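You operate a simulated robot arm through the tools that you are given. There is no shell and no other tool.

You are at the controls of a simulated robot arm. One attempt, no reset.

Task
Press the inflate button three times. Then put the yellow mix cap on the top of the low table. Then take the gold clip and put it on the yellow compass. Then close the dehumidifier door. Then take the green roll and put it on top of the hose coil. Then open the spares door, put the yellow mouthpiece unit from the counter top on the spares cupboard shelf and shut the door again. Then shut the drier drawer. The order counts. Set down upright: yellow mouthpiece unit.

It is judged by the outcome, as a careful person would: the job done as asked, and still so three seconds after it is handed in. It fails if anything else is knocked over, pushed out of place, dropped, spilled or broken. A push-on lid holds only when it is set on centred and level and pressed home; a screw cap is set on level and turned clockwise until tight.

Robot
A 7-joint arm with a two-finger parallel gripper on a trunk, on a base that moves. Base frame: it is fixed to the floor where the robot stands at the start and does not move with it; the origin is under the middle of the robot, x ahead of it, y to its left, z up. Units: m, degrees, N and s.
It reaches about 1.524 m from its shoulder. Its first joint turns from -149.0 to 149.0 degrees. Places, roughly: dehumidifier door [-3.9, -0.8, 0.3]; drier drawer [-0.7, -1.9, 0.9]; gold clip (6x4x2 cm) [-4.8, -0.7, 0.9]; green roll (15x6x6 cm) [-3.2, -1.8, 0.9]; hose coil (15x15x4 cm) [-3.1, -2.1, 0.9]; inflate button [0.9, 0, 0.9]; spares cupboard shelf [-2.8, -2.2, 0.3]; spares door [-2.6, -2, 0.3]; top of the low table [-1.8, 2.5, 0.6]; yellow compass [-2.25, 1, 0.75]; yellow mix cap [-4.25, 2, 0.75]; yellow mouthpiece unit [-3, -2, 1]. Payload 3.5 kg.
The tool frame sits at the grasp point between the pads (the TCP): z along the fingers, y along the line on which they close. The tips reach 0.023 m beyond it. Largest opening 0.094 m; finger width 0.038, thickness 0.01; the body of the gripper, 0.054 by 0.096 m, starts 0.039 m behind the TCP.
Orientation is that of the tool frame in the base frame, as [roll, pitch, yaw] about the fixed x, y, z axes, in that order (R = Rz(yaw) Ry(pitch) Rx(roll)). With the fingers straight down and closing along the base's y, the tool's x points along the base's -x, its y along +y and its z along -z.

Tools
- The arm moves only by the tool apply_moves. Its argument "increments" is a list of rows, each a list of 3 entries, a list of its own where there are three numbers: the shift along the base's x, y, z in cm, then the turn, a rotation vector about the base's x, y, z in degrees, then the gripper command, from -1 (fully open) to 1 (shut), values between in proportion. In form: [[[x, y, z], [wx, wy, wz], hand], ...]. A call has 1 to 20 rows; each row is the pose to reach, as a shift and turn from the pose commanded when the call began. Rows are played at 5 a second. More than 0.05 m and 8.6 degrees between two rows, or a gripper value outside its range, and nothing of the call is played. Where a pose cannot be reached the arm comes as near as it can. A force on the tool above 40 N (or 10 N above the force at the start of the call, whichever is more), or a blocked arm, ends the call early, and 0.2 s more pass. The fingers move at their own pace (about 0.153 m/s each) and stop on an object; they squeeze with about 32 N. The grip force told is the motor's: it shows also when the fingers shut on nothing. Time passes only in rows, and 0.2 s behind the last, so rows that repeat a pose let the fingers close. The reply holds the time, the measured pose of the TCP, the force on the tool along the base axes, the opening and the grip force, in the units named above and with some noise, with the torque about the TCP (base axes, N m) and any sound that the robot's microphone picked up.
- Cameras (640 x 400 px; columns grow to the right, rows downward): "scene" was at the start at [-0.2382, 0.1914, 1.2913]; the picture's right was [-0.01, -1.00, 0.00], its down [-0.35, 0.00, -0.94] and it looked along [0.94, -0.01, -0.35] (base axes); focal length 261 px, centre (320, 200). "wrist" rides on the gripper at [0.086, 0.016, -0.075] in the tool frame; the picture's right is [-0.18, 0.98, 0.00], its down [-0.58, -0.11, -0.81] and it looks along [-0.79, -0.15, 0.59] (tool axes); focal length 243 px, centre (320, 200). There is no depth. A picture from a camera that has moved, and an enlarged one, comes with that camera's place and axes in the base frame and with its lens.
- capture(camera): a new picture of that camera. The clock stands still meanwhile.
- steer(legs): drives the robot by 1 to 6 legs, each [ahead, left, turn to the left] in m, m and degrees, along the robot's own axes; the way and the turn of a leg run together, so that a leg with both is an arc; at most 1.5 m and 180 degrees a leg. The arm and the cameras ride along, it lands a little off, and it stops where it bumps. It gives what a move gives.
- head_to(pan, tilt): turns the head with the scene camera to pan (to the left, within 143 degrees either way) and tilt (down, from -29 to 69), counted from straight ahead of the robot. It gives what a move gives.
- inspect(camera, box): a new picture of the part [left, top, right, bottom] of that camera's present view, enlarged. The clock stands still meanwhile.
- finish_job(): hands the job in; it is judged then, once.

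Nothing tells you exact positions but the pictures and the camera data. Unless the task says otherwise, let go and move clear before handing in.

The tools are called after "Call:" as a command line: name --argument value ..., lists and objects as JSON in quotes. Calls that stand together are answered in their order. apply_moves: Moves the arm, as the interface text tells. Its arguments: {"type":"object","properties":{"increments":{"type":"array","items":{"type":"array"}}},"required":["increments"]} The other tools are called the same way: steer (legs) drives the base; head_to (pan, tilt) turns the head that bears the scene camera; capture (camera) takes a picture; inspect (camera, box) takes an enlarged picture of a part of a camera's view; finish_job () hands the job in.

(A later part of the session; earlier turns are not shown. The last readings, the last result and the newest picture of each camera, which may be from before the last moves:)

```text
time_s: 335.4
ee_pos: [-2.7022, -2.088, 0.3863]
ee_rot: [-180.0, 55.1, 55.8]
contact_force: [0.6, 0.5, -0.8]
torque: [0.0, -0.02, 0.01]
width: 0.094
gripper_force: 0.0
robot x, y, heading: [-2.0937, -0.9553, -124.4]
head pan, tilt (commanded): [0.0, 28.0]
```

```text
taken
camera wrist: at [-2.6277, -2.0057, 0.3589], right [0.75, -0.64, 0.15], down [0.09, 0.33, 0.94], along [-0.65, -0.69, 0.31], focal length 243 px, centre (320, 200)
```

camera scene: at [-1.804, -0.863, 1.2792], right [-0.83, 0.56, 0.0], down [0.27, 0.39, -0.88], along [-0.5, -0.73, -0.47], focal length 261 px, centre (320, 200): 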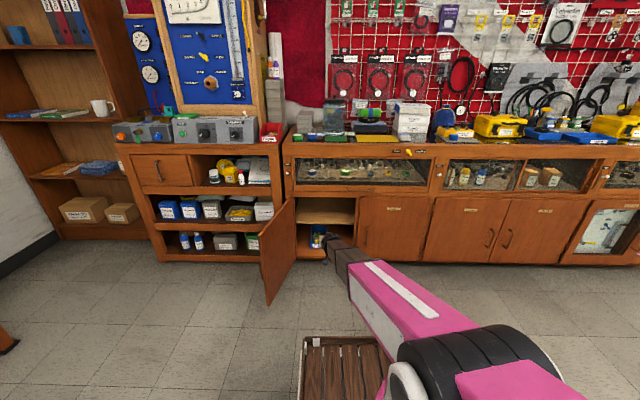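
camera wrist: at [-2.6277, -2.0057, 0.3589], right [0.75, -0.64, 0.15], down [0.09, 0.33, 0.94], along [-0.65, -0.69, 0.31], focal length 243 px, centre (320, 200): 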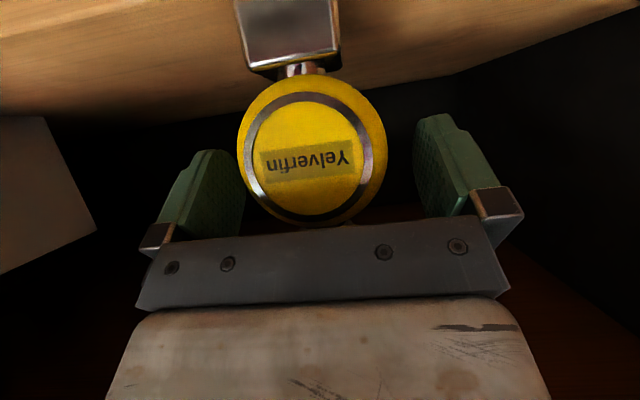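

Released; the unit stands upright on the shelf. Backing straight out.

Call:
apply_moves --increments '[[[0.6, 0.85, 0], [0, 0, 0], -1], [[1.7, 2.5, 0], [0, 0, 0], -1], [[3.4, 5, 0], [0, 0, 0], -1], [[5.6, 8.2, 0], [0, 0, 0], -1], [[7.9, 11.5, 0], [0, 0, 0], -1], [[10.1, 14.8, 0], [0, 0, 0], -1], [[12.4, 18.1, 0], [0, 0, 0], -1], [[14.6, 21.4, 0], [0, 0, 0], -1], [[16.9, 24.7, 0], [0, 0, 0], -1], [[19.1, 28, 0], [0, 0, 0], -1]]'

Call:
capture --camera "wrist"

Call:
inspect --camera "scene" --box '[270, 170, 400, 270]'

```text
time_s: 337.6
ee_pos: [-2.5109, -1.8091, 0.3888]
ee_rot: [179.9, 55.1, 56.0]
contact_force: [-1.0, 0.7, 0.1]
torque: [-0.05, -0.02, 0.01]
width: 0.0939
gripper_force: 0.0
robot x, y, heading: [-2.097, -0.9542, -124.5]
head pan, tilt (commanded): [0.0, 28.0]
```

```text
taken
camera wrist: at [-2.4359, -1.7269, 0.3602], right [0.75, -0.64, 0.15], down [0.09, 0.33, 0.94], along [-0.65, -0.69, 0.31], focal length 243 px, centre (320, 200)
```

wrist: 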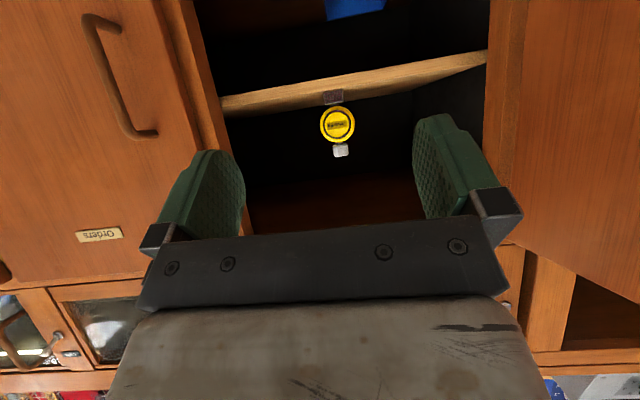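

```text
4.00 times, centred on (335, 220) of scene
camera zoom: at [-1.804, -0.863, 1.2792], right [-0.83, 0.56, 0.0], down [0.27, 0.39, -0.88], along [-0.5, -0.73, -0.47], focal length 1044 px, centre (260, 120)
```

zoom: 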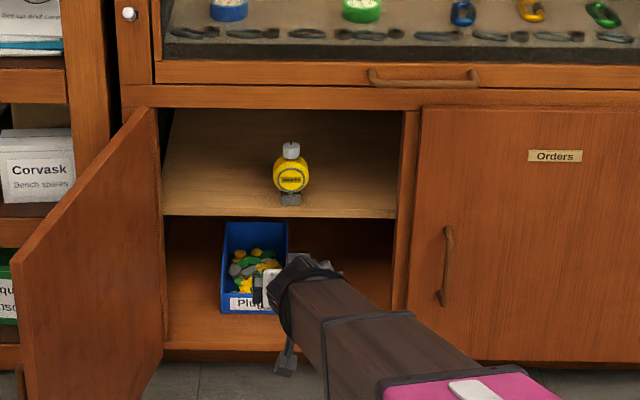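

The unit stands upright on the spares shelf. Now to shut the door: I'll raise the hand upright, close the fingers, and move over to the door's outer (left) side.

Call:
apply_moves --increments '[[[1, 1.4, 1.5], [5, -3.4, 0], -0.5], [[1.5, 2, 4.5], [10, -6.8, 0], 0], [[1.5, 2, 8], [15, -10.2, 0], 0.5], [[1.5, 2, 11.5], [20, -13.6, 0], 1], [[1.5, 2, 15], [25, -17, 0], 1], [[1.5, 2, 18.5], [30, -20.4, 0], 1], [[1.5, 2, 22], [35, -23.8, 0], 1], [[1.5, 2, 25.5], [40, -27.2, 0], 1], [[1.5, 2, 29], [45.5, -30.9, 0], 1], [[1.5, 2, 32.5], [45.5, -30.9, 0], 1], [[1.5, 2, 34], [45.5, -30.9, 0], 1]]'

Call:
apply_moves --increments '[[[2, -0.8, 0], [0, 0, 0], 1], [[5.5, -2.2, 0], [0, 0, 0], 1], [[9.5, -3.9, 0], [0, 0, 0], 1], [[13.5, -5.5, 0], [0, 0, 0], 1], [[17.5, -7.1, 0], [0, 0, 0], 1], [[21.5, -8.7, 0], [0, 0, 0], 1], [[25.5, -10.4, 0], [0, 0, 0], 1], [[29.5, -12, 0], [0, 0, 0], 1], [[33, -13.8, 0], [0, 0, 0], 1], [[35.5, -15.3, 0], [0, 0, 0], 1], [[35.7, -15.5, 0], [0, 0, 0], 1]]'

Call:
capture --camera "wrist"

Call:
capture --camera "scene"

```text
time_s: 340.1
ee_pos: [-2.4957, -1.7862, 0.7298]
ee_rot: [180.0, -0.1, 55.8]
contact_force: [-0.2, -0.1, -0.4]
torque: [-0.03, 0.01, 0.03]
width: 0.0
gripper_force: 32.2
robot x, y, heading: [-2.0928, -0.9535, -124.2]
head pan, tilt (commanded): [0.0, 28.0]
```

```text
time_s: 342.4
ee_pos: [-2.1382, -1.9419, 0.7277]
ee_rot: [-179.9, 0.1, 55.8]
contact_force: [0.3, -0.2, -0.7]
torque: [0.0, -0.02, 0.01]
width: 0.0001
gripper_force: 32.0
robot x, y, heading: [-2.0943, -0.9556, -124.6]
head pan, tilt (commanded): [0.0, 28.0]
```

```text
taken
camera wrist: at [-2.077, -1.8803, 0.8024], right [0.71, -0.7, 0.0], down [-0.42, -0.42, 0.81], along [-0.57, -0.57, -0.59], focal length 243 px, centre (320, 200)
```

wrist: 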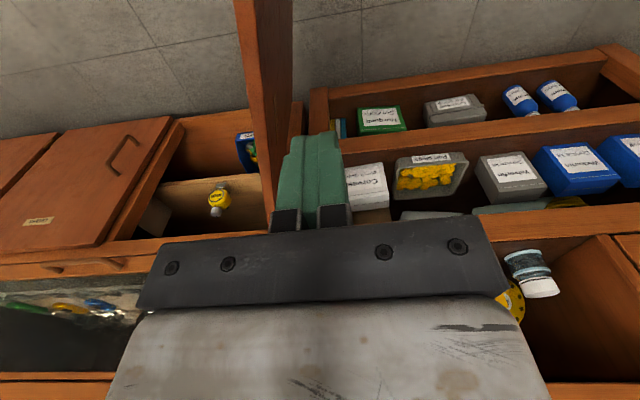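

```text
taken
camera scene: at [-1.8039, -0.863, 1.2792], right [-0.83, 0.56, 0.0], down [0.27, 0.39, -0.88], along [-0.5, -0.73, -0.47], focal length 261 px, centre (320, 200)
```

scene: 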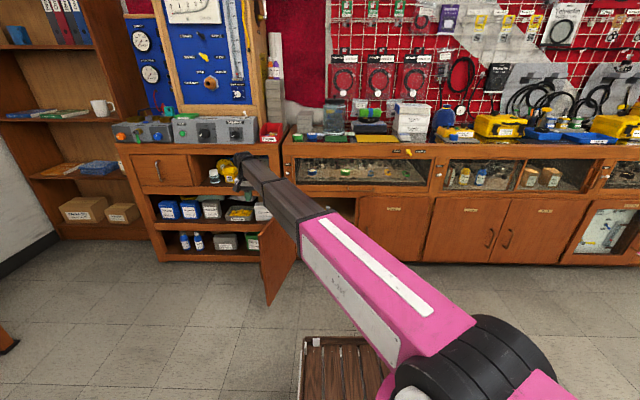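

The hand is on the door's outer side. Shifting 1.5 cm further off it and lowering beside it.

Call:
apply_moves --increments '[[[0.5, -0.6, -1], [0, 0, 0], 1], [[1, -1.1, -4], [0, 0, 0], 1], [[1, -1.1, -8], [0, 0, 0], 1], [[1, -1.1, -12], [0, 0, 0], 1], [[1, -1.1, -16], [0, 0, 0], 1], [[1, -1.1, -19], [0, 0, 0], 1], [[1, -1.1, -20.3], [0, 0, 0], 1], [[1, -1.1, -20.3], [0, 0, 0], 1]]'

Call:
capture --camera "wrist"

```text
time_s: 344.2
ee_pos: [-2.1296, -1.9516, 0.5244]
ee_rot: [180.0, 0.1, 55.9]
contact_force: [0.0, -0.2, 0.0]
torque: [0.02, 0.0, -0.03]
width: 0.0001
gripper_force: 32.0
robot x, y, heading: [-2.0932, -0.9531, -124.4]
head pan, tilt (commanded): [0.0, 28.0]
```

```text
taken
camera wrist: at [-2.0685, -1.8905, 0.5994], right [0.71, -0.7, 0.0], down [-0.42, -0.42, 0.81], along [-0.57, -0.57, -0.59], focal length 243 px, centre (320, 200)
```

wrist: 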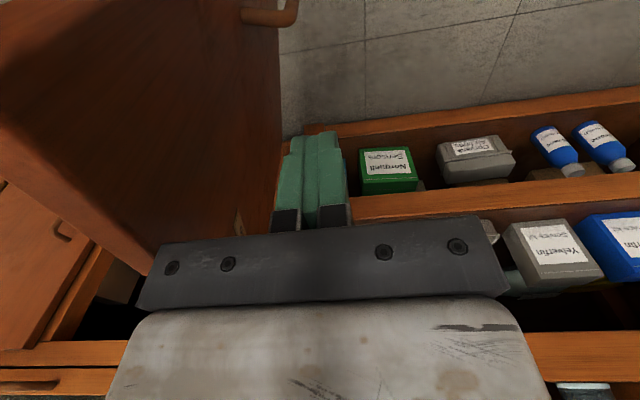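

Fingers are beside the door's outer face. Pushing it closed along its arc.

Call:
apply_moves --increments '[[[-1.8, 2, 0], [0, 0, 0], 1], [[-3.7, 4.1, 0], [0, 0, 0], 1], [[-4.7, 5.3, 0], [0, 0, 0], 1], [[-5.8, 6.5, 0], [0, 0, 0], 1], [[-6.9, 7.7, 0], [0, 0, 0], 1], [[-8.1, 8.8, 0], [0, 0, 0], 1], [[-9.3, 9.85, 0], [0, 0, 0], 1], [[-10.6, 10.9, 0], [0, 0, 0], 1], [[-11.9, 11.8, 0], [0, 0, 0], 1], [[-13.3, 12.7, 0], [0, 0, 0], 1], [[-14.6, 13.45, 0], [0, 0, 0], 1], [[-15.95, 14.2, 0], [0, 0, 0], 1], [[-17.3, 14.8, 0], [0, 0, 0], 1], [[-18.7, 15.45, 0], [0, 0, 0], 1], [[-20.1, 15.95, 0], [0, 0, 0], 1], [[-21.5, 16.45, 0], [0, 0, 0], 1]]'

Call:
inspect --camera "scene" --box '[240, 160, 400, 300]'

Call:
capture --camera "wrist"

```text
time_s: 347.6
ee_pos: [-2.3447, -1.7881, 0.5255]
ee_rot: [180.0, 0.1, 55.8]
contact_force: [-0.4, -0.3, -0.2]
torque: [-0.01, 0.02, 0.01]
width: 0.0002
gripper_force: 32.5
robot x, y, heading: [-2.0935, -0.9552, -124.3]
head pan, tilt (commanded): [0.0, 28.0]
```

```text
2.86 times, centred on (320, 230) of scene
camera zoom: at [-1.804, -0.8629, 1.2792], right [-0.83, 0.56, 0.0], down [0.27, 0.39, -0.88], along [-0.5, -0.73, -0.47], focal length 746 px, centre (320, 114)
```

zoom: 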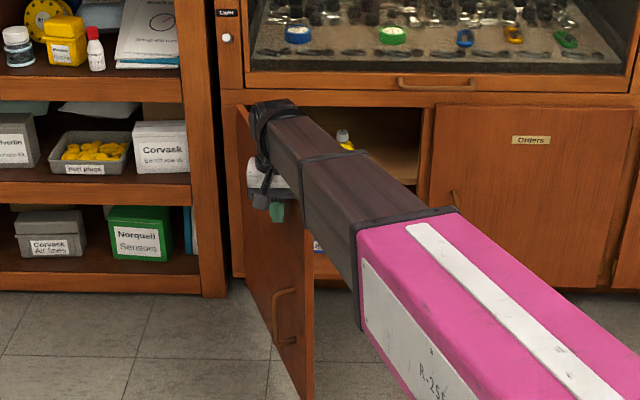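

```text
taken
camera wrist: at [-2.2829, -1.7261, 0.5996], right [0.71, -0.7, 0.0], down [-0.42, -0.42, 0.81], along [-0.57, -0.57, -0.59], focal length 243 px, centre (320, 200)
```

wrist: 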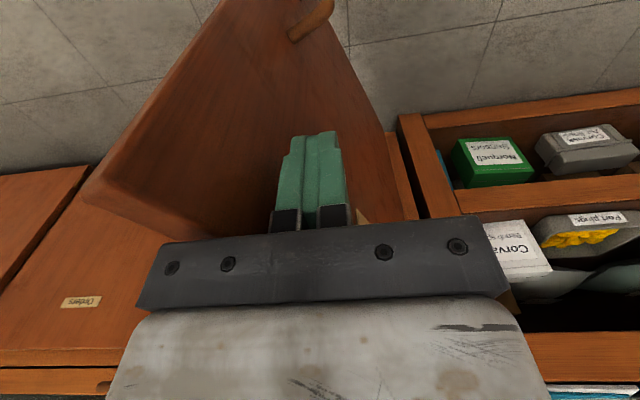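

Closing well. Continuing to about 25° from shut.

Call:
apply_moves --increments '[[[-1.4, 0.4, 0], [0, 0, 0], 1], [[-2.9, 0.8, 0], [0, 0, 0], 1], [[-4.4, 1.05, 0], [0, 0, 0], 1], [[-5.85, 1.3, 0], [0, 0, 0], 1], [[-7.3, 1.45, 0], [0, 0, 0], 1], [[-8.8, 1.6, 0], [0, 0, 0], 1], [[-10.35, 1.63, 0], [0, 0, 0], 1], [[-11.9, 1.65, 0], [0, 0, 0], 1], [[-13.45, 1.55, 0], [0, 0, 0], 1], [[-15, 1.4, 0], [0, 0, 0], 1], [[-16.5, 1.15, 0], [0, 0, 0], 1], [[-18.05, 0.9, 0], [0, 0, 0], 1], [[-19.55, 0.5, 0], [0, 0, 0], 1], [[-21.05, 0.15, 0], [0, 0, 0], 1], [[-22.5, -0.4, 0], [0, 0, 0], 1], [[-24, -0.9, 0], [0, 0, 0], 1], [[-25.4, -1.5, 0], [0, 0, 0], 1], [[-26.9, -2.15, 0], [0, 0, 0], 1]]'

Call:
inspect --camera "scene" --box '[260, 160, 420, 300]'

Call:
capture --camera "wrist"

```text
time_s: 351.4
ee_pos: [-2.6129, -1.8097, 0.5248]
ee_rot: [-180.0, 0.2, 55.9]
contact_force: [0.3, -1.1, 1.1]
torque: [-0.01, -0.02, 0.01]
width: 0.0
gripper_force: 32.2
robot x, y, heading: [-2.091, -0.9584, -124.3]
head pan, tilt (commanded): [0.0, 28.0]
```

```text
2.86 times, centred on (340, 230) of scene
camera zoom: at [-1.804, -0.8629, 1.2792], right [-0.83, 0.56, 0.0], down [0.27, 0.39, -0.88], along [-0.5, -0.73, -0.47], focal length 746 px, centre (263, 114)
```

zoom: 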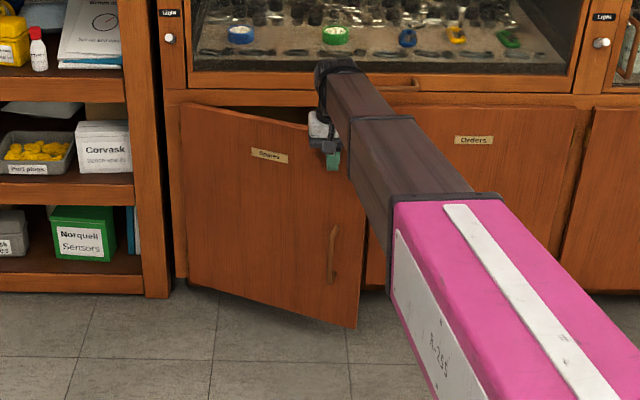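

```text
taken
camera wrist: at [-2.5512, -1.7478, 0.5991], right [0.71, -0.7, 0.0], down [-0.42, -0.42, 0.81], along [-0.57, -0.57, -0.59], focal length 243 px, centre (320, 200)
```

wrist: 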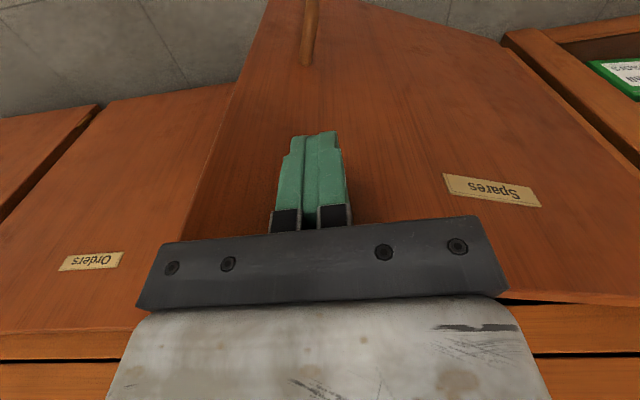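

About 22° left. I'll back off, tilt the fingers 45° forward, and push the door home near its free edge.

Call:
apply_moves --increments '[[[1.5, 2.1, 0], [0, 0, 0], 1], [[3.5, 5, 0], [-4.6, 3.1, 0], 1], [[5.5, 7.8, 0], [-9.3, 6.3, 0], 1], [[7, 9.8, -0.5], [-14, 9.4, 0], 1], [[7, 9.8, -1], [-18.6, 12.6, 0], 1], [[7, 9.8, -1.5], [-23.3, 15.7, 0], 1], [[7, 9.8, -2.5], [-28, 18.9, 0], 1], [[7, 9.8, -3.5], [-32.6, 22, 0], 1], [[7, 9.8, -5], [-37.3, 25.2, 0], 1], [[7, 9.8, -6], [-37.3, 25.2, 0], 1]]'

Call:
capture --camera "wrist"

```text
time_s: 353.6
ee_pos: [-2.5435, -1.7116, 0.465]
ee_rot: [179.8, 45.1, 55.8]
contact_force: [-1.1, -0.1, -0.3]
torque: [0.03, -0.02, 0.0]
width: 0.0
gripper_force: 32.1
robot x, y, heading: [-2.0916, -0.9517, -124.4]
head pan, tilt (commanded): [0.0, 28.0]
```

```text
taken
camera wrist: at [-2.4663, -1.6275, 0.4555], right [0.74, -0.66, 0.13], down [0.0, 0.2, 0.98], along [-0.67, -0.73, 0.14], focal length 243 px, centre (320, 200)
```

wrist: 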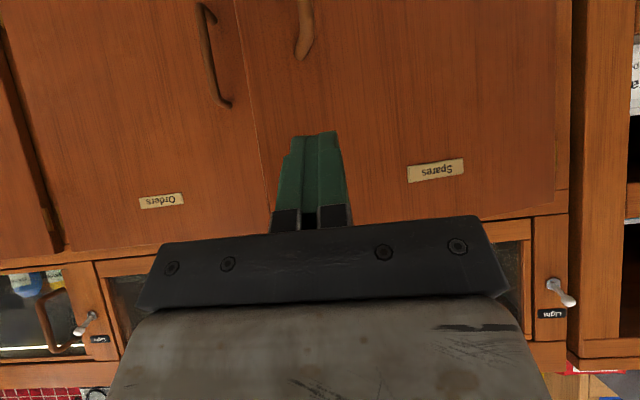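

Call:
apply_moves --increments '[[[-2, -2.1, 0], [0, 0, 0], 1], [[-4.3, -4.5, 0], [0, 0, 0], 1], [[-6.5, -6.8, 0], [0, 0, 0], 1], [[-8.6, -9, 0], [0, 0, 0], 1], [[-10, -10, 0], [0, 0, 0], 1], [[-11.4, -11, 0], [0, 0, 0], 1], [[-12.4, -11.9, 0], [0, 0, 0], 1], [[-13.5, -13, 0], [0, 0, 0], 1], [[-14.5, -14, 0], [0, 0, 0], 1], [[-15.5, -15, 0], [0, 0, 0], 1], [[-16.5, -16.2, 0], [0, 0, 0], 1], [[-17.5, -17.4, 0], [0, 0, 0], 1], [[-18.2, -18.2, 0], [0, 0, 0], 1], [[-18.8, -18.9, 0], [0, 0, 0], 1], [[-19.3, -19.6, 0], [0, 0, 0], 1]]'

Call:
capture --camera "wrist"

Call:
inspect --camera "scene" --box '[260, 160, 420, 300]'

```text
time_s: 356.5
ee_pos: [-2.7197, -1.8878, 0.4657]
ee_rot: [179.7, 44.5, 55.8]
contact_force: [1.0, 2.7, 0.8]
torque: [-0.02, 0.01, -0.03]
width: 0.0
gripper_force: 32.7
robot x, y, heading: [-2.094, -0.9536, -124.6]
head pan, tilt (commanded): [0.0, 28.0]
stopped in row 14: the force on the tool passed its limit at 52 N (the readings are from after the stop); the commanded pose is now the measured one
```

```text
taken
camera wrist: at [-2.643, -1.8037, 0.4574], right [0.74, -0.66, 0.13], down [-0.01, 0.19, 0.98], along [-0.67, -0.73, 0.13], focal length 243 px, centre (320, 200)
```

wrist: 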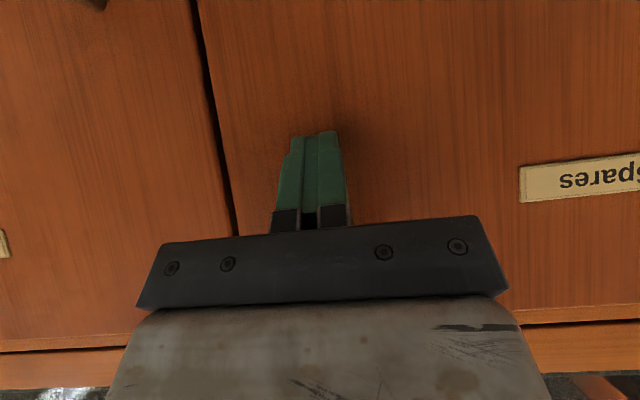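

```text
2.86 times, centred on (340, 230) of scene
camera zoom: at [-1.8036, -0.8625, 1.2792], right [-0.83, 0.56, 0.0], down [0.27, 0.39, -0.88], along [-0.5, -0.73, -0.47], focal length 746 px, centre (263, 114)
```

zoom: 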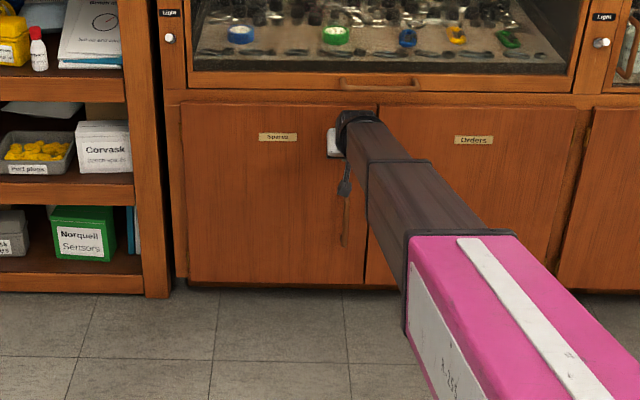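

The Spares door is shut. Retracting the hand and checking that it stays closed.

Call:
apply_moves --increments '[[[1.5, 2.1, 0], [0, 0, 0], 1], [[3.7, 5.2, 0], [0, 0, 0], 1], [[5.9, 8.4, 1], [3, -2, 0], 1], [[8.1, 11.5, 4], [8, -5.4, 0], 1], [[10, 14.2, 7.5], [13, -8.8, 0], 1], [[11.5, 16.3, 11.5], [18, -12.1, 0], 1], [[12, 18, 15.5], [23, -15.5, 0], 1], [[12, 19, 19.5], [28, -18.9, 0], 1], [[12, 20, 23.5], [33, -22.3, 0], 1], [[12, 21, 27.5], [37.3, -25.2, 0], 1], [[12, 22, 31.5], [37.3, -25.2, 0], 1], [[12, 23, 35.5], [37.3, -25.2, 0], 1], [[12.5, 24.5, 39.5], [37.3, -25.2, 0], 1], [[14, 26.5, 43.5], [37.3, -25.2, 0], 1], [[16, 29, 47], [37.3, -25.2, 0], 1], [[18.5, 31.5, 50], [37.3, -25.2, 0], 1], [[21, 33.5, 52.5], [37.3, -25.2, 0], 1], [[22.5, 34.5, 54], [37.3, -25.2, 0], 1]]'

Call:
capture --camera "scene"

Call:
inspect --camera "scene" --box '[260, 170, 420, 290]'

Call:
inspect --camera "scene" --box '[260, 80, 440, 180]'

```text
time_s: 360.3
ee_pos: [-2.4942, -1.5429, 1.0047]
ee_rot: [179.8, -0.5, 55.7]
contact_force: [0.3, -0.4, -0.3]
torque: [0.0, 0.0, -0.02]
width: 0.0002
gripper_force: 32.1
robot x, y, heading: [-2.0935, -0.9522, -124.3]
head pan, tilt (commanded): [0.0, 28.0]
```

```text
taken
camera scene: at [-1.8037, -0.8626, 1.2792], right [-0.83, 0.56, 0.0], down [0.27, 0.39, -0.88], along [-0.5, -0.73, -0.47], focal length 261 px, centre (320, 200)
```

scene: 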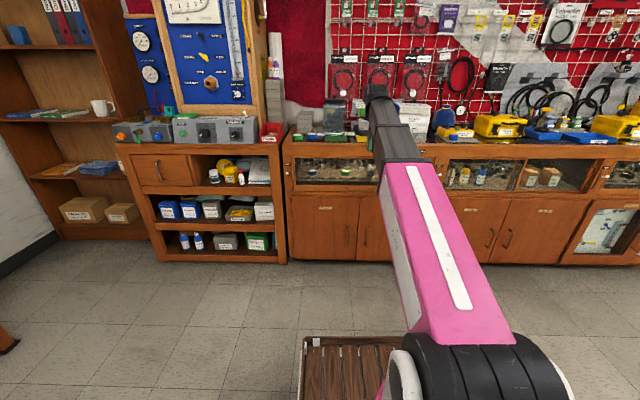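

```text
3.33 times, centred on (340, 230) of scene
camera zoom: at [-1.8037, -0.8626, 1.2792], right [-0.83, 0.56, 0.0], down [0.27, 0.39, -0.88], along [-0.5, -0.73, -0.47], focal length 870 px, centre (253, 100)
```

zoom: 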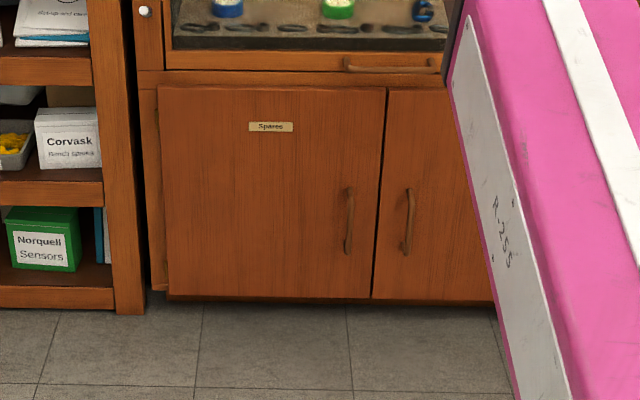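

```text
3.56 times, centred on (350, 130) of scene
camera zoom: at [-1.8037, -0.8626, 1.2792], right [-0.83, 0.56, 0.0], down [0.27, 0.39, -0.88], along [-0.5, -0.73, -0.47], focal length 928 px, centre (213, 449)
```

zoom: 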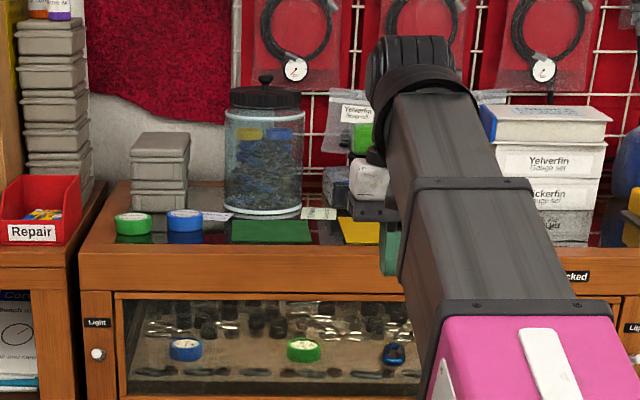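

Both doors are shut. Now looking left for the drier drawer.

Call:
head_to --pan 85 --tilt 20

Call:
capture --camera "scene"

Call:
inspect --camera "scene" --box '[200, 100, 440, 250]'

```text
time_s: 361.9
ee_pos: [-2.4944, -1.5423, 1.0048]
ee_rot: [179.8, -0.4, 55.9]
contact_force: [-0.4, 0.2, -0.2]
torque: [0.0, 0.01, 0.03]
width: 0.0001
gripper_force: 31.8
robot x, y, heading: [-2.0914, -0.9557, -124.1]
head pan, tilt (commanded): [85.0, 20.0]
```

```text
taken
camera scene: at [-1.6803, -0.8465, 1.2921], right [-0.64, -0.77, 0.0], down [-0.26, 0.22, -0.94], along [0.73, -0.6, -0.34], focal length 261 px, centre (320, 200)
```

scene: 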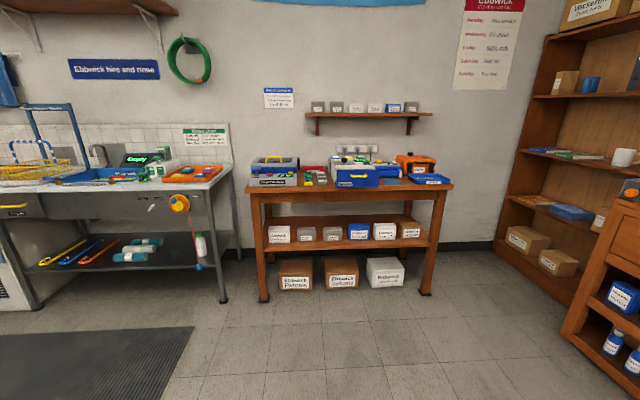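

```text
2.67 times, centred on (320, 175) of scene
camera zoom: at [-1.6803, -0.8465, 1.2921], right [-0.64, -0.77, 0.0], down [-0.26, 0.22, -0.94], along [0.73, -0.6, -0.34], focal length 696 px, centre (320, 267)
```

zoom: 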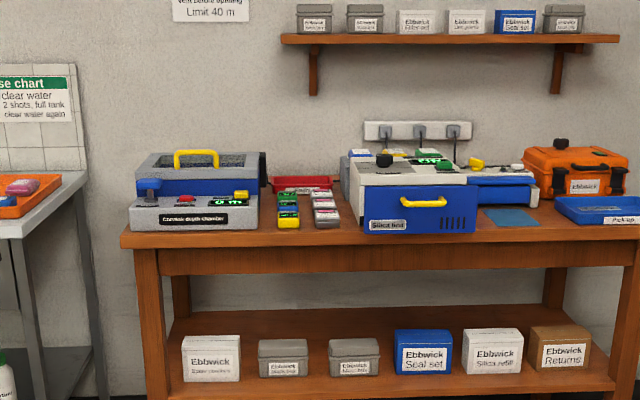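

The drier (white box) on the wooden table along the other wall has a blue drawer with a yellow handle facing me at about [-0.70, -1.93, 0.9]. I'll turn left and drive toward it.

Call:
steer --legs '[[0, 0, 88.8], [0.55, 0, 0]]'

Call:
head_to --pan 0 --tilt 25

Call:
capture --camera "scene"

Call:
inspect --camera "scene" --box '[220, 70, 420, 190]'

```text
time_s: 368.9
ee_pos: [-1.0437, -1.6596, 1.0047]
ee_rot: [179.9, -0.3, 146.3]
contact_force: [-0.8, 0.7, 1.1]
torque: [0.0, 0.0, 0.04]
width: 0.0001
gripper_force: 32.0
robot x, y, heading: [-1.6361, -1.2662, -33.8]
head pan, tilt (commanded): [85.0, 20.0]
```

```text
time_s: 370.4
ee_pos: [-1.0431, -1.6598, 1.0059]
ee_rot: [179.9, -0.3, 146.3]
contact_force: [0.5, -0.4, -0.8]
torque: [0.01, -0.02, 0.01]
width: 0.0
gripper_force: 32.0
robot x, y, heading: [-1.6342, -1.2653, -33.7]
head pan, tilt (commanded): [0.0, 25.0]
```

```text
taken
camera scene: at [-1.7275, -0.9734, 1.284], right [-0.56, -0.83, 0.0], down [-0.35, 0.24, -0.91], along [0.75, -0.51, -0.42], focal length 261 px, centre (320, 200)
```

scene: 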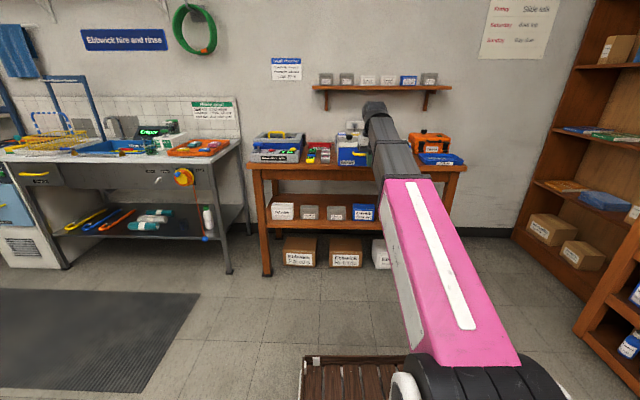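

```text
3.20 times, centred on (320, 130) of scene
camera zoom: at [-1.7275, -0.9734, 1.284], right [-0.56, -0.83, 0.0], down [-0.35, 0.24, -0.91], along [0.75, -0.51, -0.42], focal length 836 px, centre (320, 424)
```

zoom: 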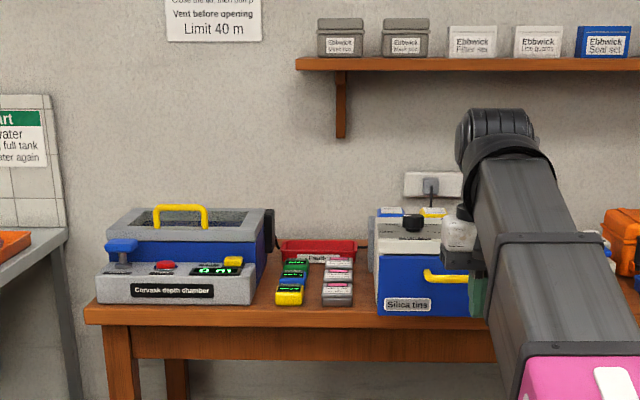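

Call:
capture --camera "wrist"

Call:
inspect --camera "scene" --box '[320, 115, 400, 175]'

```text
taken
camera wrist: at [-1.1064, -1.6005, 1.0799], right [0.7, 0.72, 0.0], down [0.43, -0.42, 0.8], along [0.57, -0.56, -0.6], focal length 243 px, centre (320, 200)
```

wrist: 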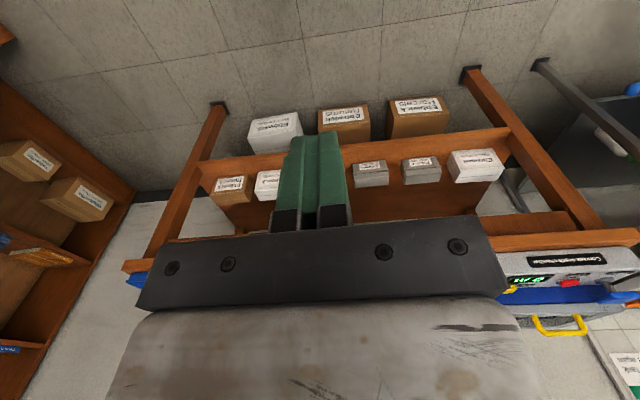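

```text
6.67 times, centred on (360, 145) of scene
camera zoom: at [-1.7275, -0.9734, 1.284], right [-0.56, -0.83, 0.0], down [-0.35, 0.24, -0.91], along [0.75, -0.51, -0.42], focal length 1741 px, centre (53, 567)
```

zoom: 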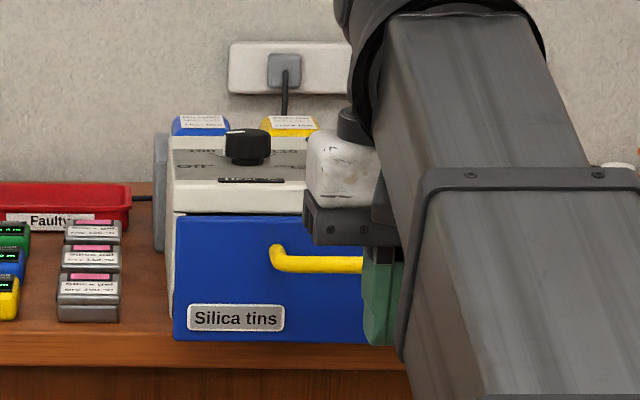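

The arm hides the drier; I'll swing the hand to the right for a clear look.

Call:
apply_moves --increments '[[[-1.5, -2.2, 0], [0, 0, 0], 1], [[-4, -5.6, 0], [0, 0, 0], 1], [[-6.5, -9.2, 0], [0, 0, 0], 1], [[-9, -12.8, 0], [0, 0, 0], 1], [[-11.5, -16.4, 0], [0, 0, 0], 1], [[-14, -20, 0], [0, 0, 0], 1], [[-16.5, -23.6, 0], [0, 0, 0], 1], [[-18.5, -26.3, 0], [0, 0, 0], 1], [[-19.5, -27.5, 0], [0, 0, 0], 1]]'

Call:
capture --camera "scene"

Call:
inspect --camera "scene" --box '[310, 100, 470, 200]'

Call:
capture --camera "wrist"

```text
time_s: 372.4
ee_pos: [-1.2393, -1.9352, 1.0063]
ee_rot: [179.9, -0.4, 146.3]
contact_force: [-0.2, 0.3, 0.4]
torque: [-0.01, 0.02, 0.02]
width: 0.0
gripper_force: 31.7
robot x, y, heading: [-1.6315, -1.2677, -33.8]
head pan, tilt (commanded): [0.0, 25.0]
```

```text
taken
camera scene: at [-1.7276, -0.9735, 1.284], right [-0.56, -0.83, 0.0], down [-0.35, 0.24, -0.91], along [0.75, -0.51, -0.42], focal length 261 px, centre (320, 200)
```

scene: 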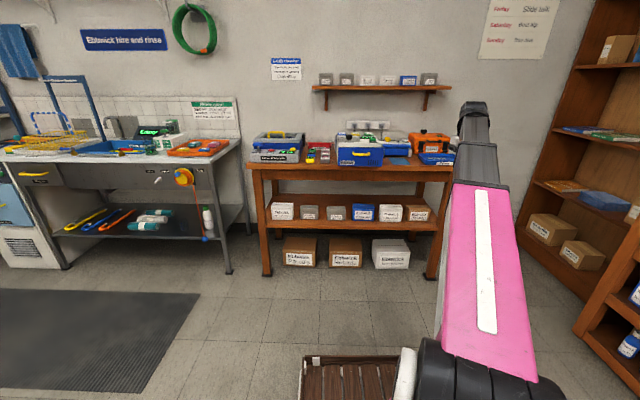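

```text
4.00 times, centred on (390, 150) of scene
camera zoom: at [-1.7276, -0.9735, 1.284], right [-0.56, -0.83, 0.0], down [-0.35, 0.24, -0.91], along [0.75, -0.51, -0.42], focal length 1044 px, centre (40, 400)
```

zoom: 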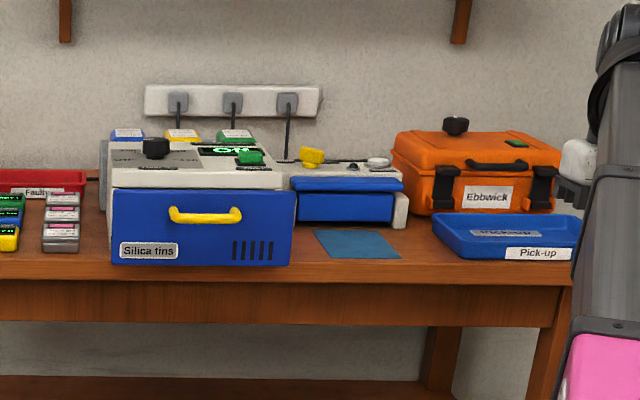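

```text
taken
camera wrist: at [-1.303, -1.8753, 1.0806], right [0.7, 0.72, 0.0], down [0.43, -0.42, 0.8], along [0.57, -0.56, -0.6], focal length 243 px, centre (320, 200)
```

wrist: 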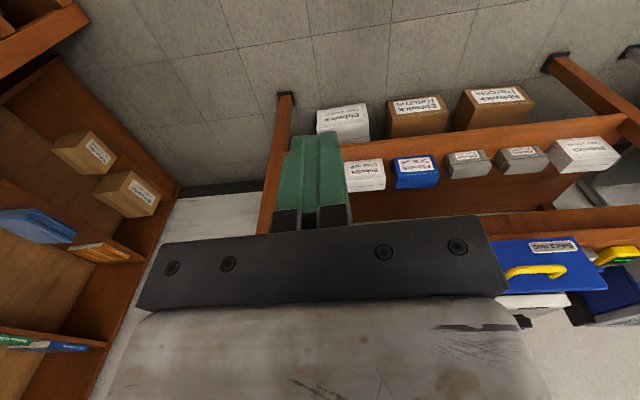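

Call:
inspect --camera "wrist" --box '[480, 200, 640, 340]'

Call:
inspect --camera "scene" --box '[325, 120, 395, 180]'

```text
2.86 times, centred on (560, 270) of wrist
camera zoom: at [-1.303, -1.8753, 1.0806], right [0.7, 0.72, 0.0], down [0.43, -0.42, 0.8], along [0.57, -0.56, -0.6], focal length 693 px, centre (-366, 0)
```

zoom: 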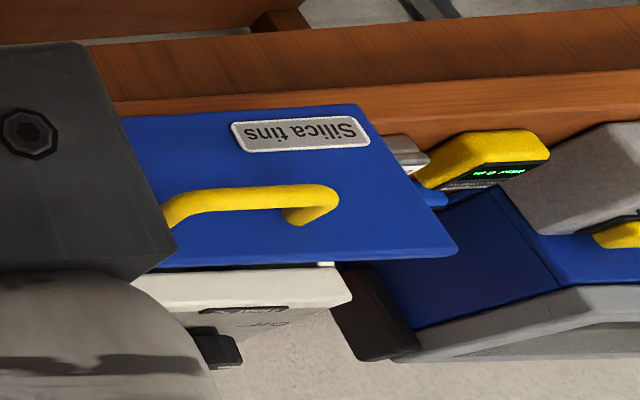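

```text
6.67 times, centred on (360, 150) of scene
camera zoom: at [-1.7276, -0.9735, 1.284], right [-0.56, -0.83, 0.0], down [-0.35, 0.24, -0.91], along [0.75, -0.51, -0.42], focal length 1741 px, centre (53, 533)
```

zoom: 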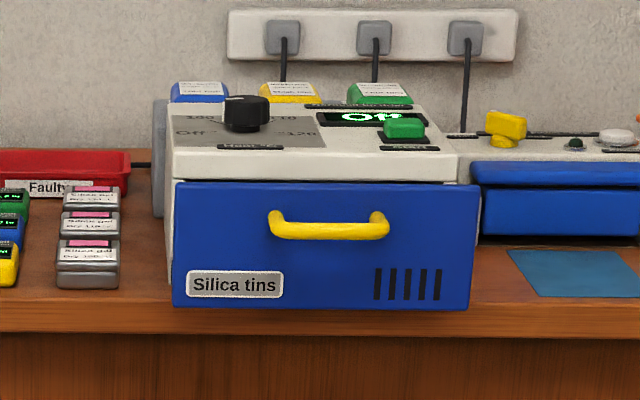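

The drier's blue "Silica tins" drawer front stands a few centimetres out from the body; its yellow handle centre is at about [-0.75, -1.90, 0.92]. I'll bring the closed, upright fingers in front of the handle.

Call:
apply_moves --increments '[[[2, 0.4, 0], [0, 0, 0], 1], [[6, 1.3, 0], [0, 0, 0], 1], [[10.5, 2.3, 0], [0, 0, 0], 1], [[15, 3.3, 0], [0, 0, 0], 1], [[19.5, 4.3, 0], [0, 0, 0], 1], [[24, 5.3, 0], [0, 0, 0], 1], [[28.5, 6.3, 0], [0, 0, 0], 1], [[32.5, 7.2, -0.5], [0, 0, 0], 1], [[36, 8, -2], [0, 0, 0], 1], [[39, 8.6, -4], [0, 0, 0], 1], [[40.5, 8.9, -6], [0, 0, 0], 1], [[40.5, 8.9, -8], [0, 0, 0], 1], [[40.5, 8.9, -8], [0, 0, 0], 1]]'

Call:
capture --camera "wrist"

Call:
inspect --camera "scene" --box '[310, 110, 430, 190]'

```text
time_s: 375.2
ee_pos: [-0.8346, -1.8475, 0.9261]
ee_rot: [179.9, -0.4, 146.3]
contact_force: [0.6, 0.5, 0.7]
torque: [0.0, 0.01, -0.01]
width: 0.0
gripper_force: 31.8
robot x, y, heading: [-1.6339, -1.2677, -33.9]
head pan, tilt (commanded): [0.0, 25.0]
```

```text
taken
camera wrist: at [-0.8971, -1.7866, 1.0009], right [0.7, 0.72, 0.0], down [0.43, -0.42, 0.8], along [0.57, -0.56, -0.6], focal length 243 px, centre (320, 200)
```

wrist: 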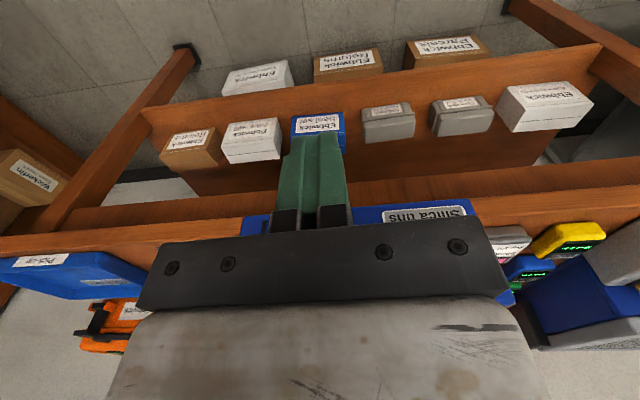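

```text
5.00 times, centred on (370, 150) of scene
camera zoom: at [-1.7275, -0.9734, 1.284], right [-0.56, -0.83, 0.0], down [-0.35, 0.24, -0.91], along [0.75, -0.51, -0.42], focal length 1306 px, centre (70, 450)
```

zoom: 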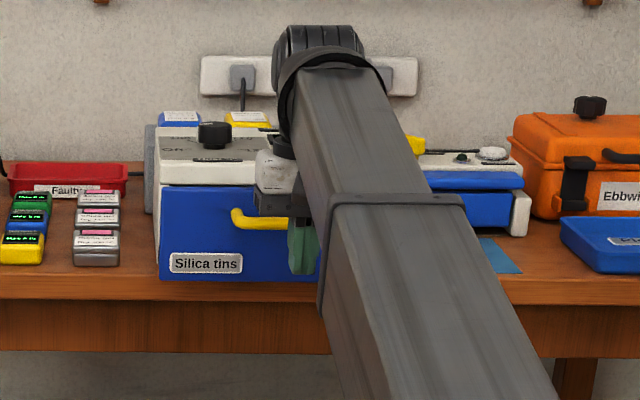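

Aligned with the handle, ~7 cm before contact. Advancing slowly to push the drawer in.

Call:
apply_moves --increments '[[[1.2, -0.85, 0], [0, 0, 0], 1], [[2.4, -1.7, 0], [0, 0, 0], 1], [[3.6, -2.55, 0], [0, 0, 0], 1], [[4.8, -3.4, 0], [0, 0, 0], 1], [[5.3, -3.8, 0], [0, 0, 0], 1], [[5.7, -4.1, 0], [0, 0, 0], 1], [[6.1, -4.4, 0], [0, 0, 0], 1]]'

Call:
inspect --camera "scene" --box '[310, 110, 430, 190]'

Call:
capture --camera "wrist"

```text
time_s: 376.9
ee_pos: [-0.7715, -1.8905, 0.9252]
ee_rot: [179.8, -0.5, 146.3]
contact_force: [-0.5, 0.8, 0.1]
torque: [0.01, 0.01, 0.01]
width: 0.0
gripper_force: 31.9
robot x, y, heading: [-1.6342, -1.2675, -33.8]
head pan, tilt (commanded): [0.0, 25.0]
```

```text
5.00 times, centred on (370, 150) of scene
camera zoom: at [-1.7275, -0.9734, 1.284], right [-0.56, -0.83, 0.0], down [-0.35, 0.24, -0.91], along [0.75, -0.51, -0.42], focal length 1306 px, centre (70, 450)
```

zoom: 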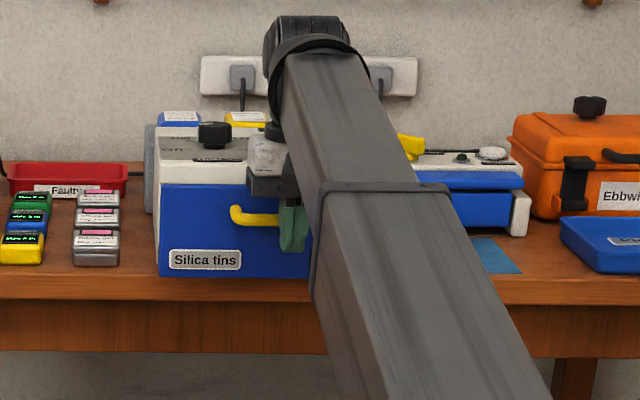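

```text
taken
camera wrist: at [-0.8353, -1.8309, 1.0003], right [0.7, 0.72, 0.0], down [0.43, -0.42, 0.8], along [0.57, -0.56, -0.6], focal length 243 px, centre (320, 200)
```

wrist: 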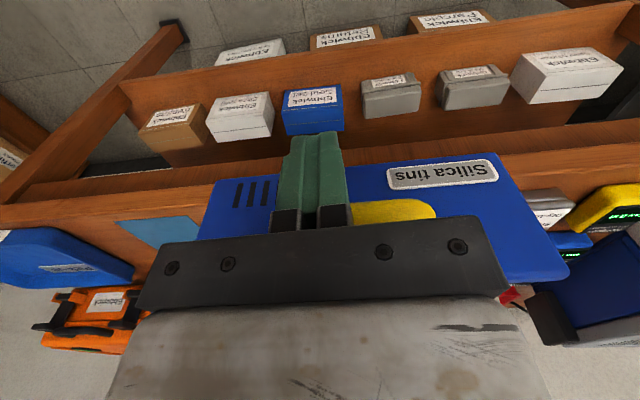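

Call:
apply_moves --increments '[[[0.6, -0.4, 0], [0, 0, 0], 1], [[1.2, -0.85, 0], [0, 0, 0], 1], [[1.8, -1.3, 0], [0, 0, 0], 1], [[2.4, -1.7, 0], [0, 0, 0], 1]]'

Call:
inspect --camera "scene" --box '[310, 110, 430, 190]'

Call:
capture --camera "wrist"

```text
time_s: 377.9
ee_pos: [-0.7479, -1.9076, 0.9253]
ee_rot: [179.9, -0.4, 146.3]
contact_force: [0.0, 0.6, 0.2]
torque: [-0.01, 0.05, 0.01]
width: 0.0001
gripper_force: 31.9
robot x, y, heading: [-1.6363, -1.2625, -33.8]
head pan, tilt (commanded): [0.0, 25.0]
```

```text
5.00 times, centred on (370, 150) of scene
camera zoom: at [-1.7275, -0.9734, 1.284], right [-0.56, -0.83, 0.0], down [-0.35, 0.24, -0.91], along [0.75, -0.51, -0.42], focal length 1306 px, centre (70, 450)
```

zoom: 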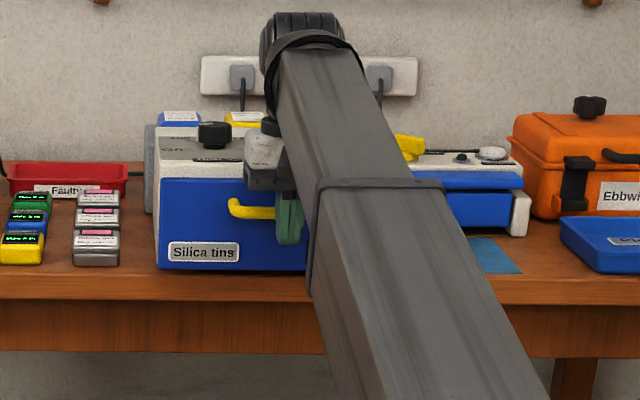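

```text
taken
camera wrist: at [-0.8112, -1.8476, 1.0], right [0.7, 0.72, 0.0], down [0.43, -0.42, 0.8], along [0.57, -0.56, -0.6], focal length 243 px, centre (320, 200)
```

wrist: 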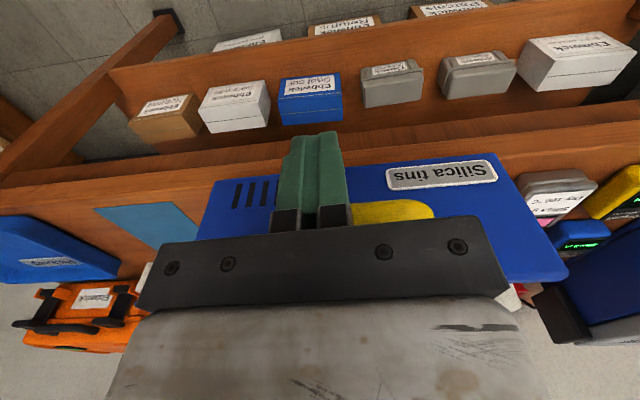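

The drawer is sliding in smoothly. Continuing in small steps.

Call:
apply_moves --increments '[[[0.5, -0.35, 0], [0, 0, 0], 1], [[1, -0.7, 0], [0, 0, 0], 1], [[1.5, -1.05, 0], [0, 0, 0], 1], [[2, -1.4, 0], [0, 0, 0], 1], [[2.5, -1.75, 0], [0, 0, 0], 1]]'

Call:
inspect --camera "scene" --box '[310, 110, 430, 190]'

```text
time_s: 379.1
ee_pos: [-0.7233, -1.9253, 0.9254]
ee_rot: [179.9, -0.4, 146.3]
contact_force: [-0.8, 0.9, -0.3]
torque: [0.01, -0.02, 0.01]
width: 0.0001
gripper_force: 32.1
robot x, y, heading: [-1.6378, -1.2656, -33.9]
head pan, tilt (commanded): [0.0, 25.0]
```

```text
5.00 times, centred on (370, 150) of scene
camera zoom: at [-1.7275, -0.9734, 1.284], right [-0.56, -0.83, 0.0], down [-0.35, 0.24, -0.91], along [0.75, -0.51, -0.42], focal length 1306 px, centre (70, 450)
```

zoom: 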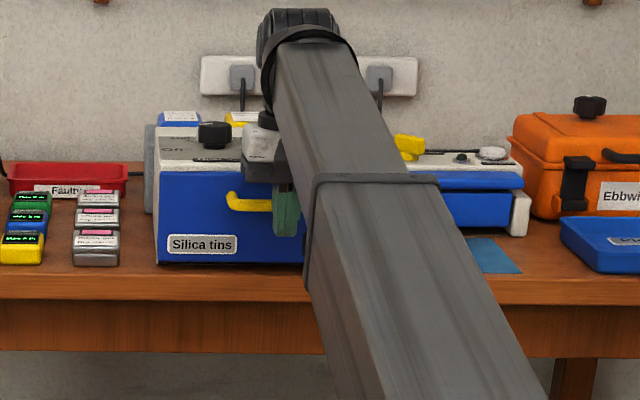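

Call:
apply_moves --increments '[[[0.4, -0.3, 0], [0, 0, 0], 1], [[0.8, -0.6, 0], [0, 0, 0], 1], [[1.2, -0.85, 0], [0, 0, 0], 1], [[1.6, -1.15, 0], [0, 0, 0], 1], [[2, -1.4, 0], [0, 0, 0], 1]]'

Call:
inspect --camera "scene" --box '[310, 110, 430, 190]'

Call:
capture --camera "wrist"

```text
time_s: 380.0
ee_pos: [-0.7139, -1.9326, 0.9254]
ee_rot: [179.9, -1.2, 146.3]
contact_force: [-5.9, 5.5, 4.8]
torque: [-0.12, -0.09, -0.1]
width: 0.0003
gripper_force: 32.5
robot x, y, heading: [-1.6337, -1.267, -33.8]
head pan, tilt (commanded): [0.0, 25.0]
stopped in row 4: the force on the tool passed its limit at 47 N (the readings are from after the stop); the commanded pose is now the measured one
```

```text
5.00 times, centred on (370, 150) of scene
camera zoom: at [-1.7283, -0.9728, 1.2839], right [-0.56, -0.83, 0.0], down [-0.35, 0.24, -0.91], along [0.75, -0.51, -0.42], focal length 1306 px, centre (70, 450)
```

zoom: 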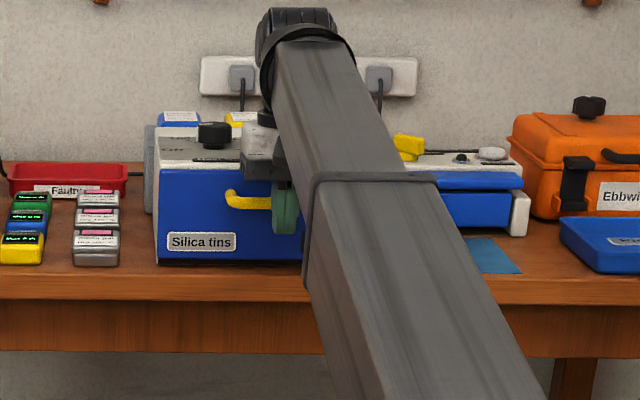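

```text
taken
camera wrist: at [-0.7774, -1.8722, 1.0012], right [0.7, 0.71, 0.0], down [0.44, -0.42, 0.79], along [0.57, -0.56, -0.61], focal length 243 px, centre (320, 200)
```

wrist: 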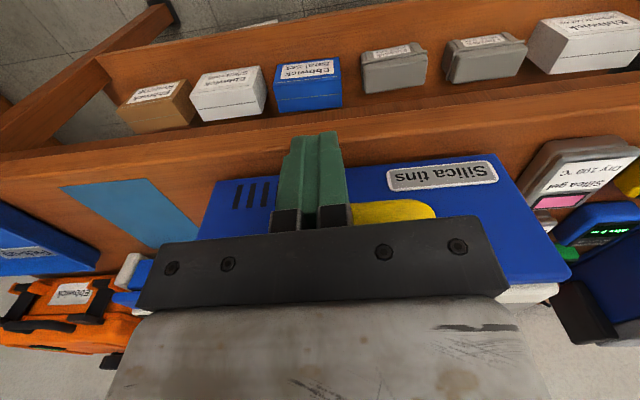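

The drawer met its stop. Backing off and checking.

Call:
apply_moves --increments '[[[-1, 0.7, 0], [0, 0, 0], 1], [[-3, 2.1, 0], [0, 0, 0], 1], [[-6, 4.2, 0], [0, 0, 0], 1], [[-9.5, 6.7, 0.5], [0, 0, 0], 1], [[-13, 9.2, 2], [0, 0, 0], 1], [[-16.5, 9.5, 4], [0, 0, 0], 1], [[-20, 8, 6], [0, 0, 0], 1], [[-24, 6, 8], [0, 0, 0], 1], [[-28, 4, 8], [0, 0, 0], 1], [[-32, 2, 8], [0, 0, 0], 1], [[-36, 0, 8], [0, 0, 0], 1], [[-40, -1.5, 8], [0, 0, 0], 1], [[-44, -2.5, 8], [0, 0, 0], 1], [[-48, -3, 8], [0, 0, 0], 1], [[-51, -3, 8], [0, 0, 0], 1]]'

Call:
inspect --camera "scene" --box '[325, 120, 395, 180]'

Call:
capture --camera "wrist"

Call:
inspect --camera "wrist" --box '[480, 200, 640, 340]'

```text
time_s: 383.2
ee_pos: [-1.2259, -1.9638, 1.0031]
ee_rot: [179.9, -1.2, 146.3]
contact_force: [0.1, -1.8, 0.0]
torque: [0.03, -0.01, 0.0]
width: 0.0001
gripper_force: 32.3
robot x, y, heading: [-1.6356, -1.266, -33.7]
head pan, tilt (commanded): [0.0, 25.0]
```

```text
6.67 times, centred on (360, 150) of scene
camera zoom: at [-1.7281, -0.9732, 1.284], right [-0.56, -0.83, 0.0], down [-0.35, 0.24, -0.91], along [0.75, -0.51, -0.42], focal length 1741 px, centre (53, 533)
```

zoom: 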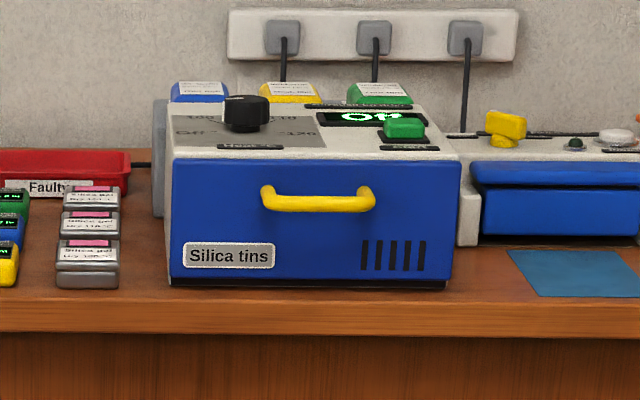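

```text
taken
camera wrist: at [-1.2886, -1.9034, 1.0796], right [0.7, 0.72, 0.0], down [0.44, -0.42, 0.8], along [0.57, -0.56, -0.61], focal length 243 px, centre (320, 200)
```

wrist: 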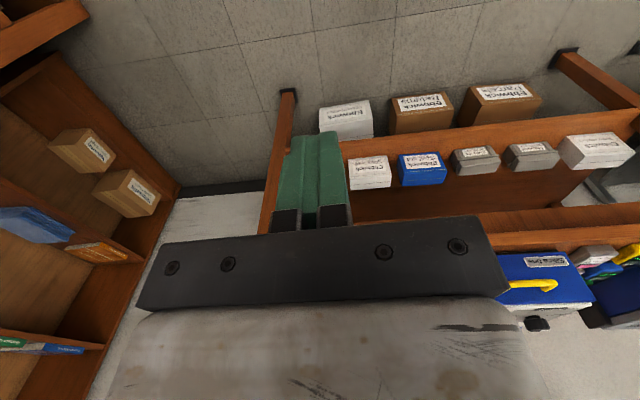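

```text
2.86 times, centred on (560, 270) of wrist
camera zoom: at [-1.2886, -1.9034, 1.0796], right [0.7, 0.72, 0.0], down [0.44, -0.42, 0.8], along [0.57, -0.56, -0.61], focal length 693 px, centre (-366, 0)
```

zoom: 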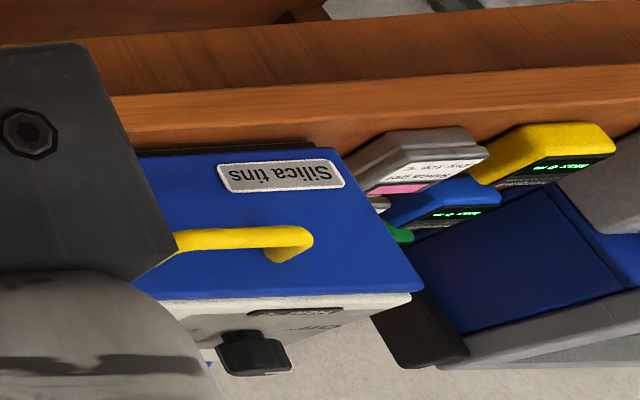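

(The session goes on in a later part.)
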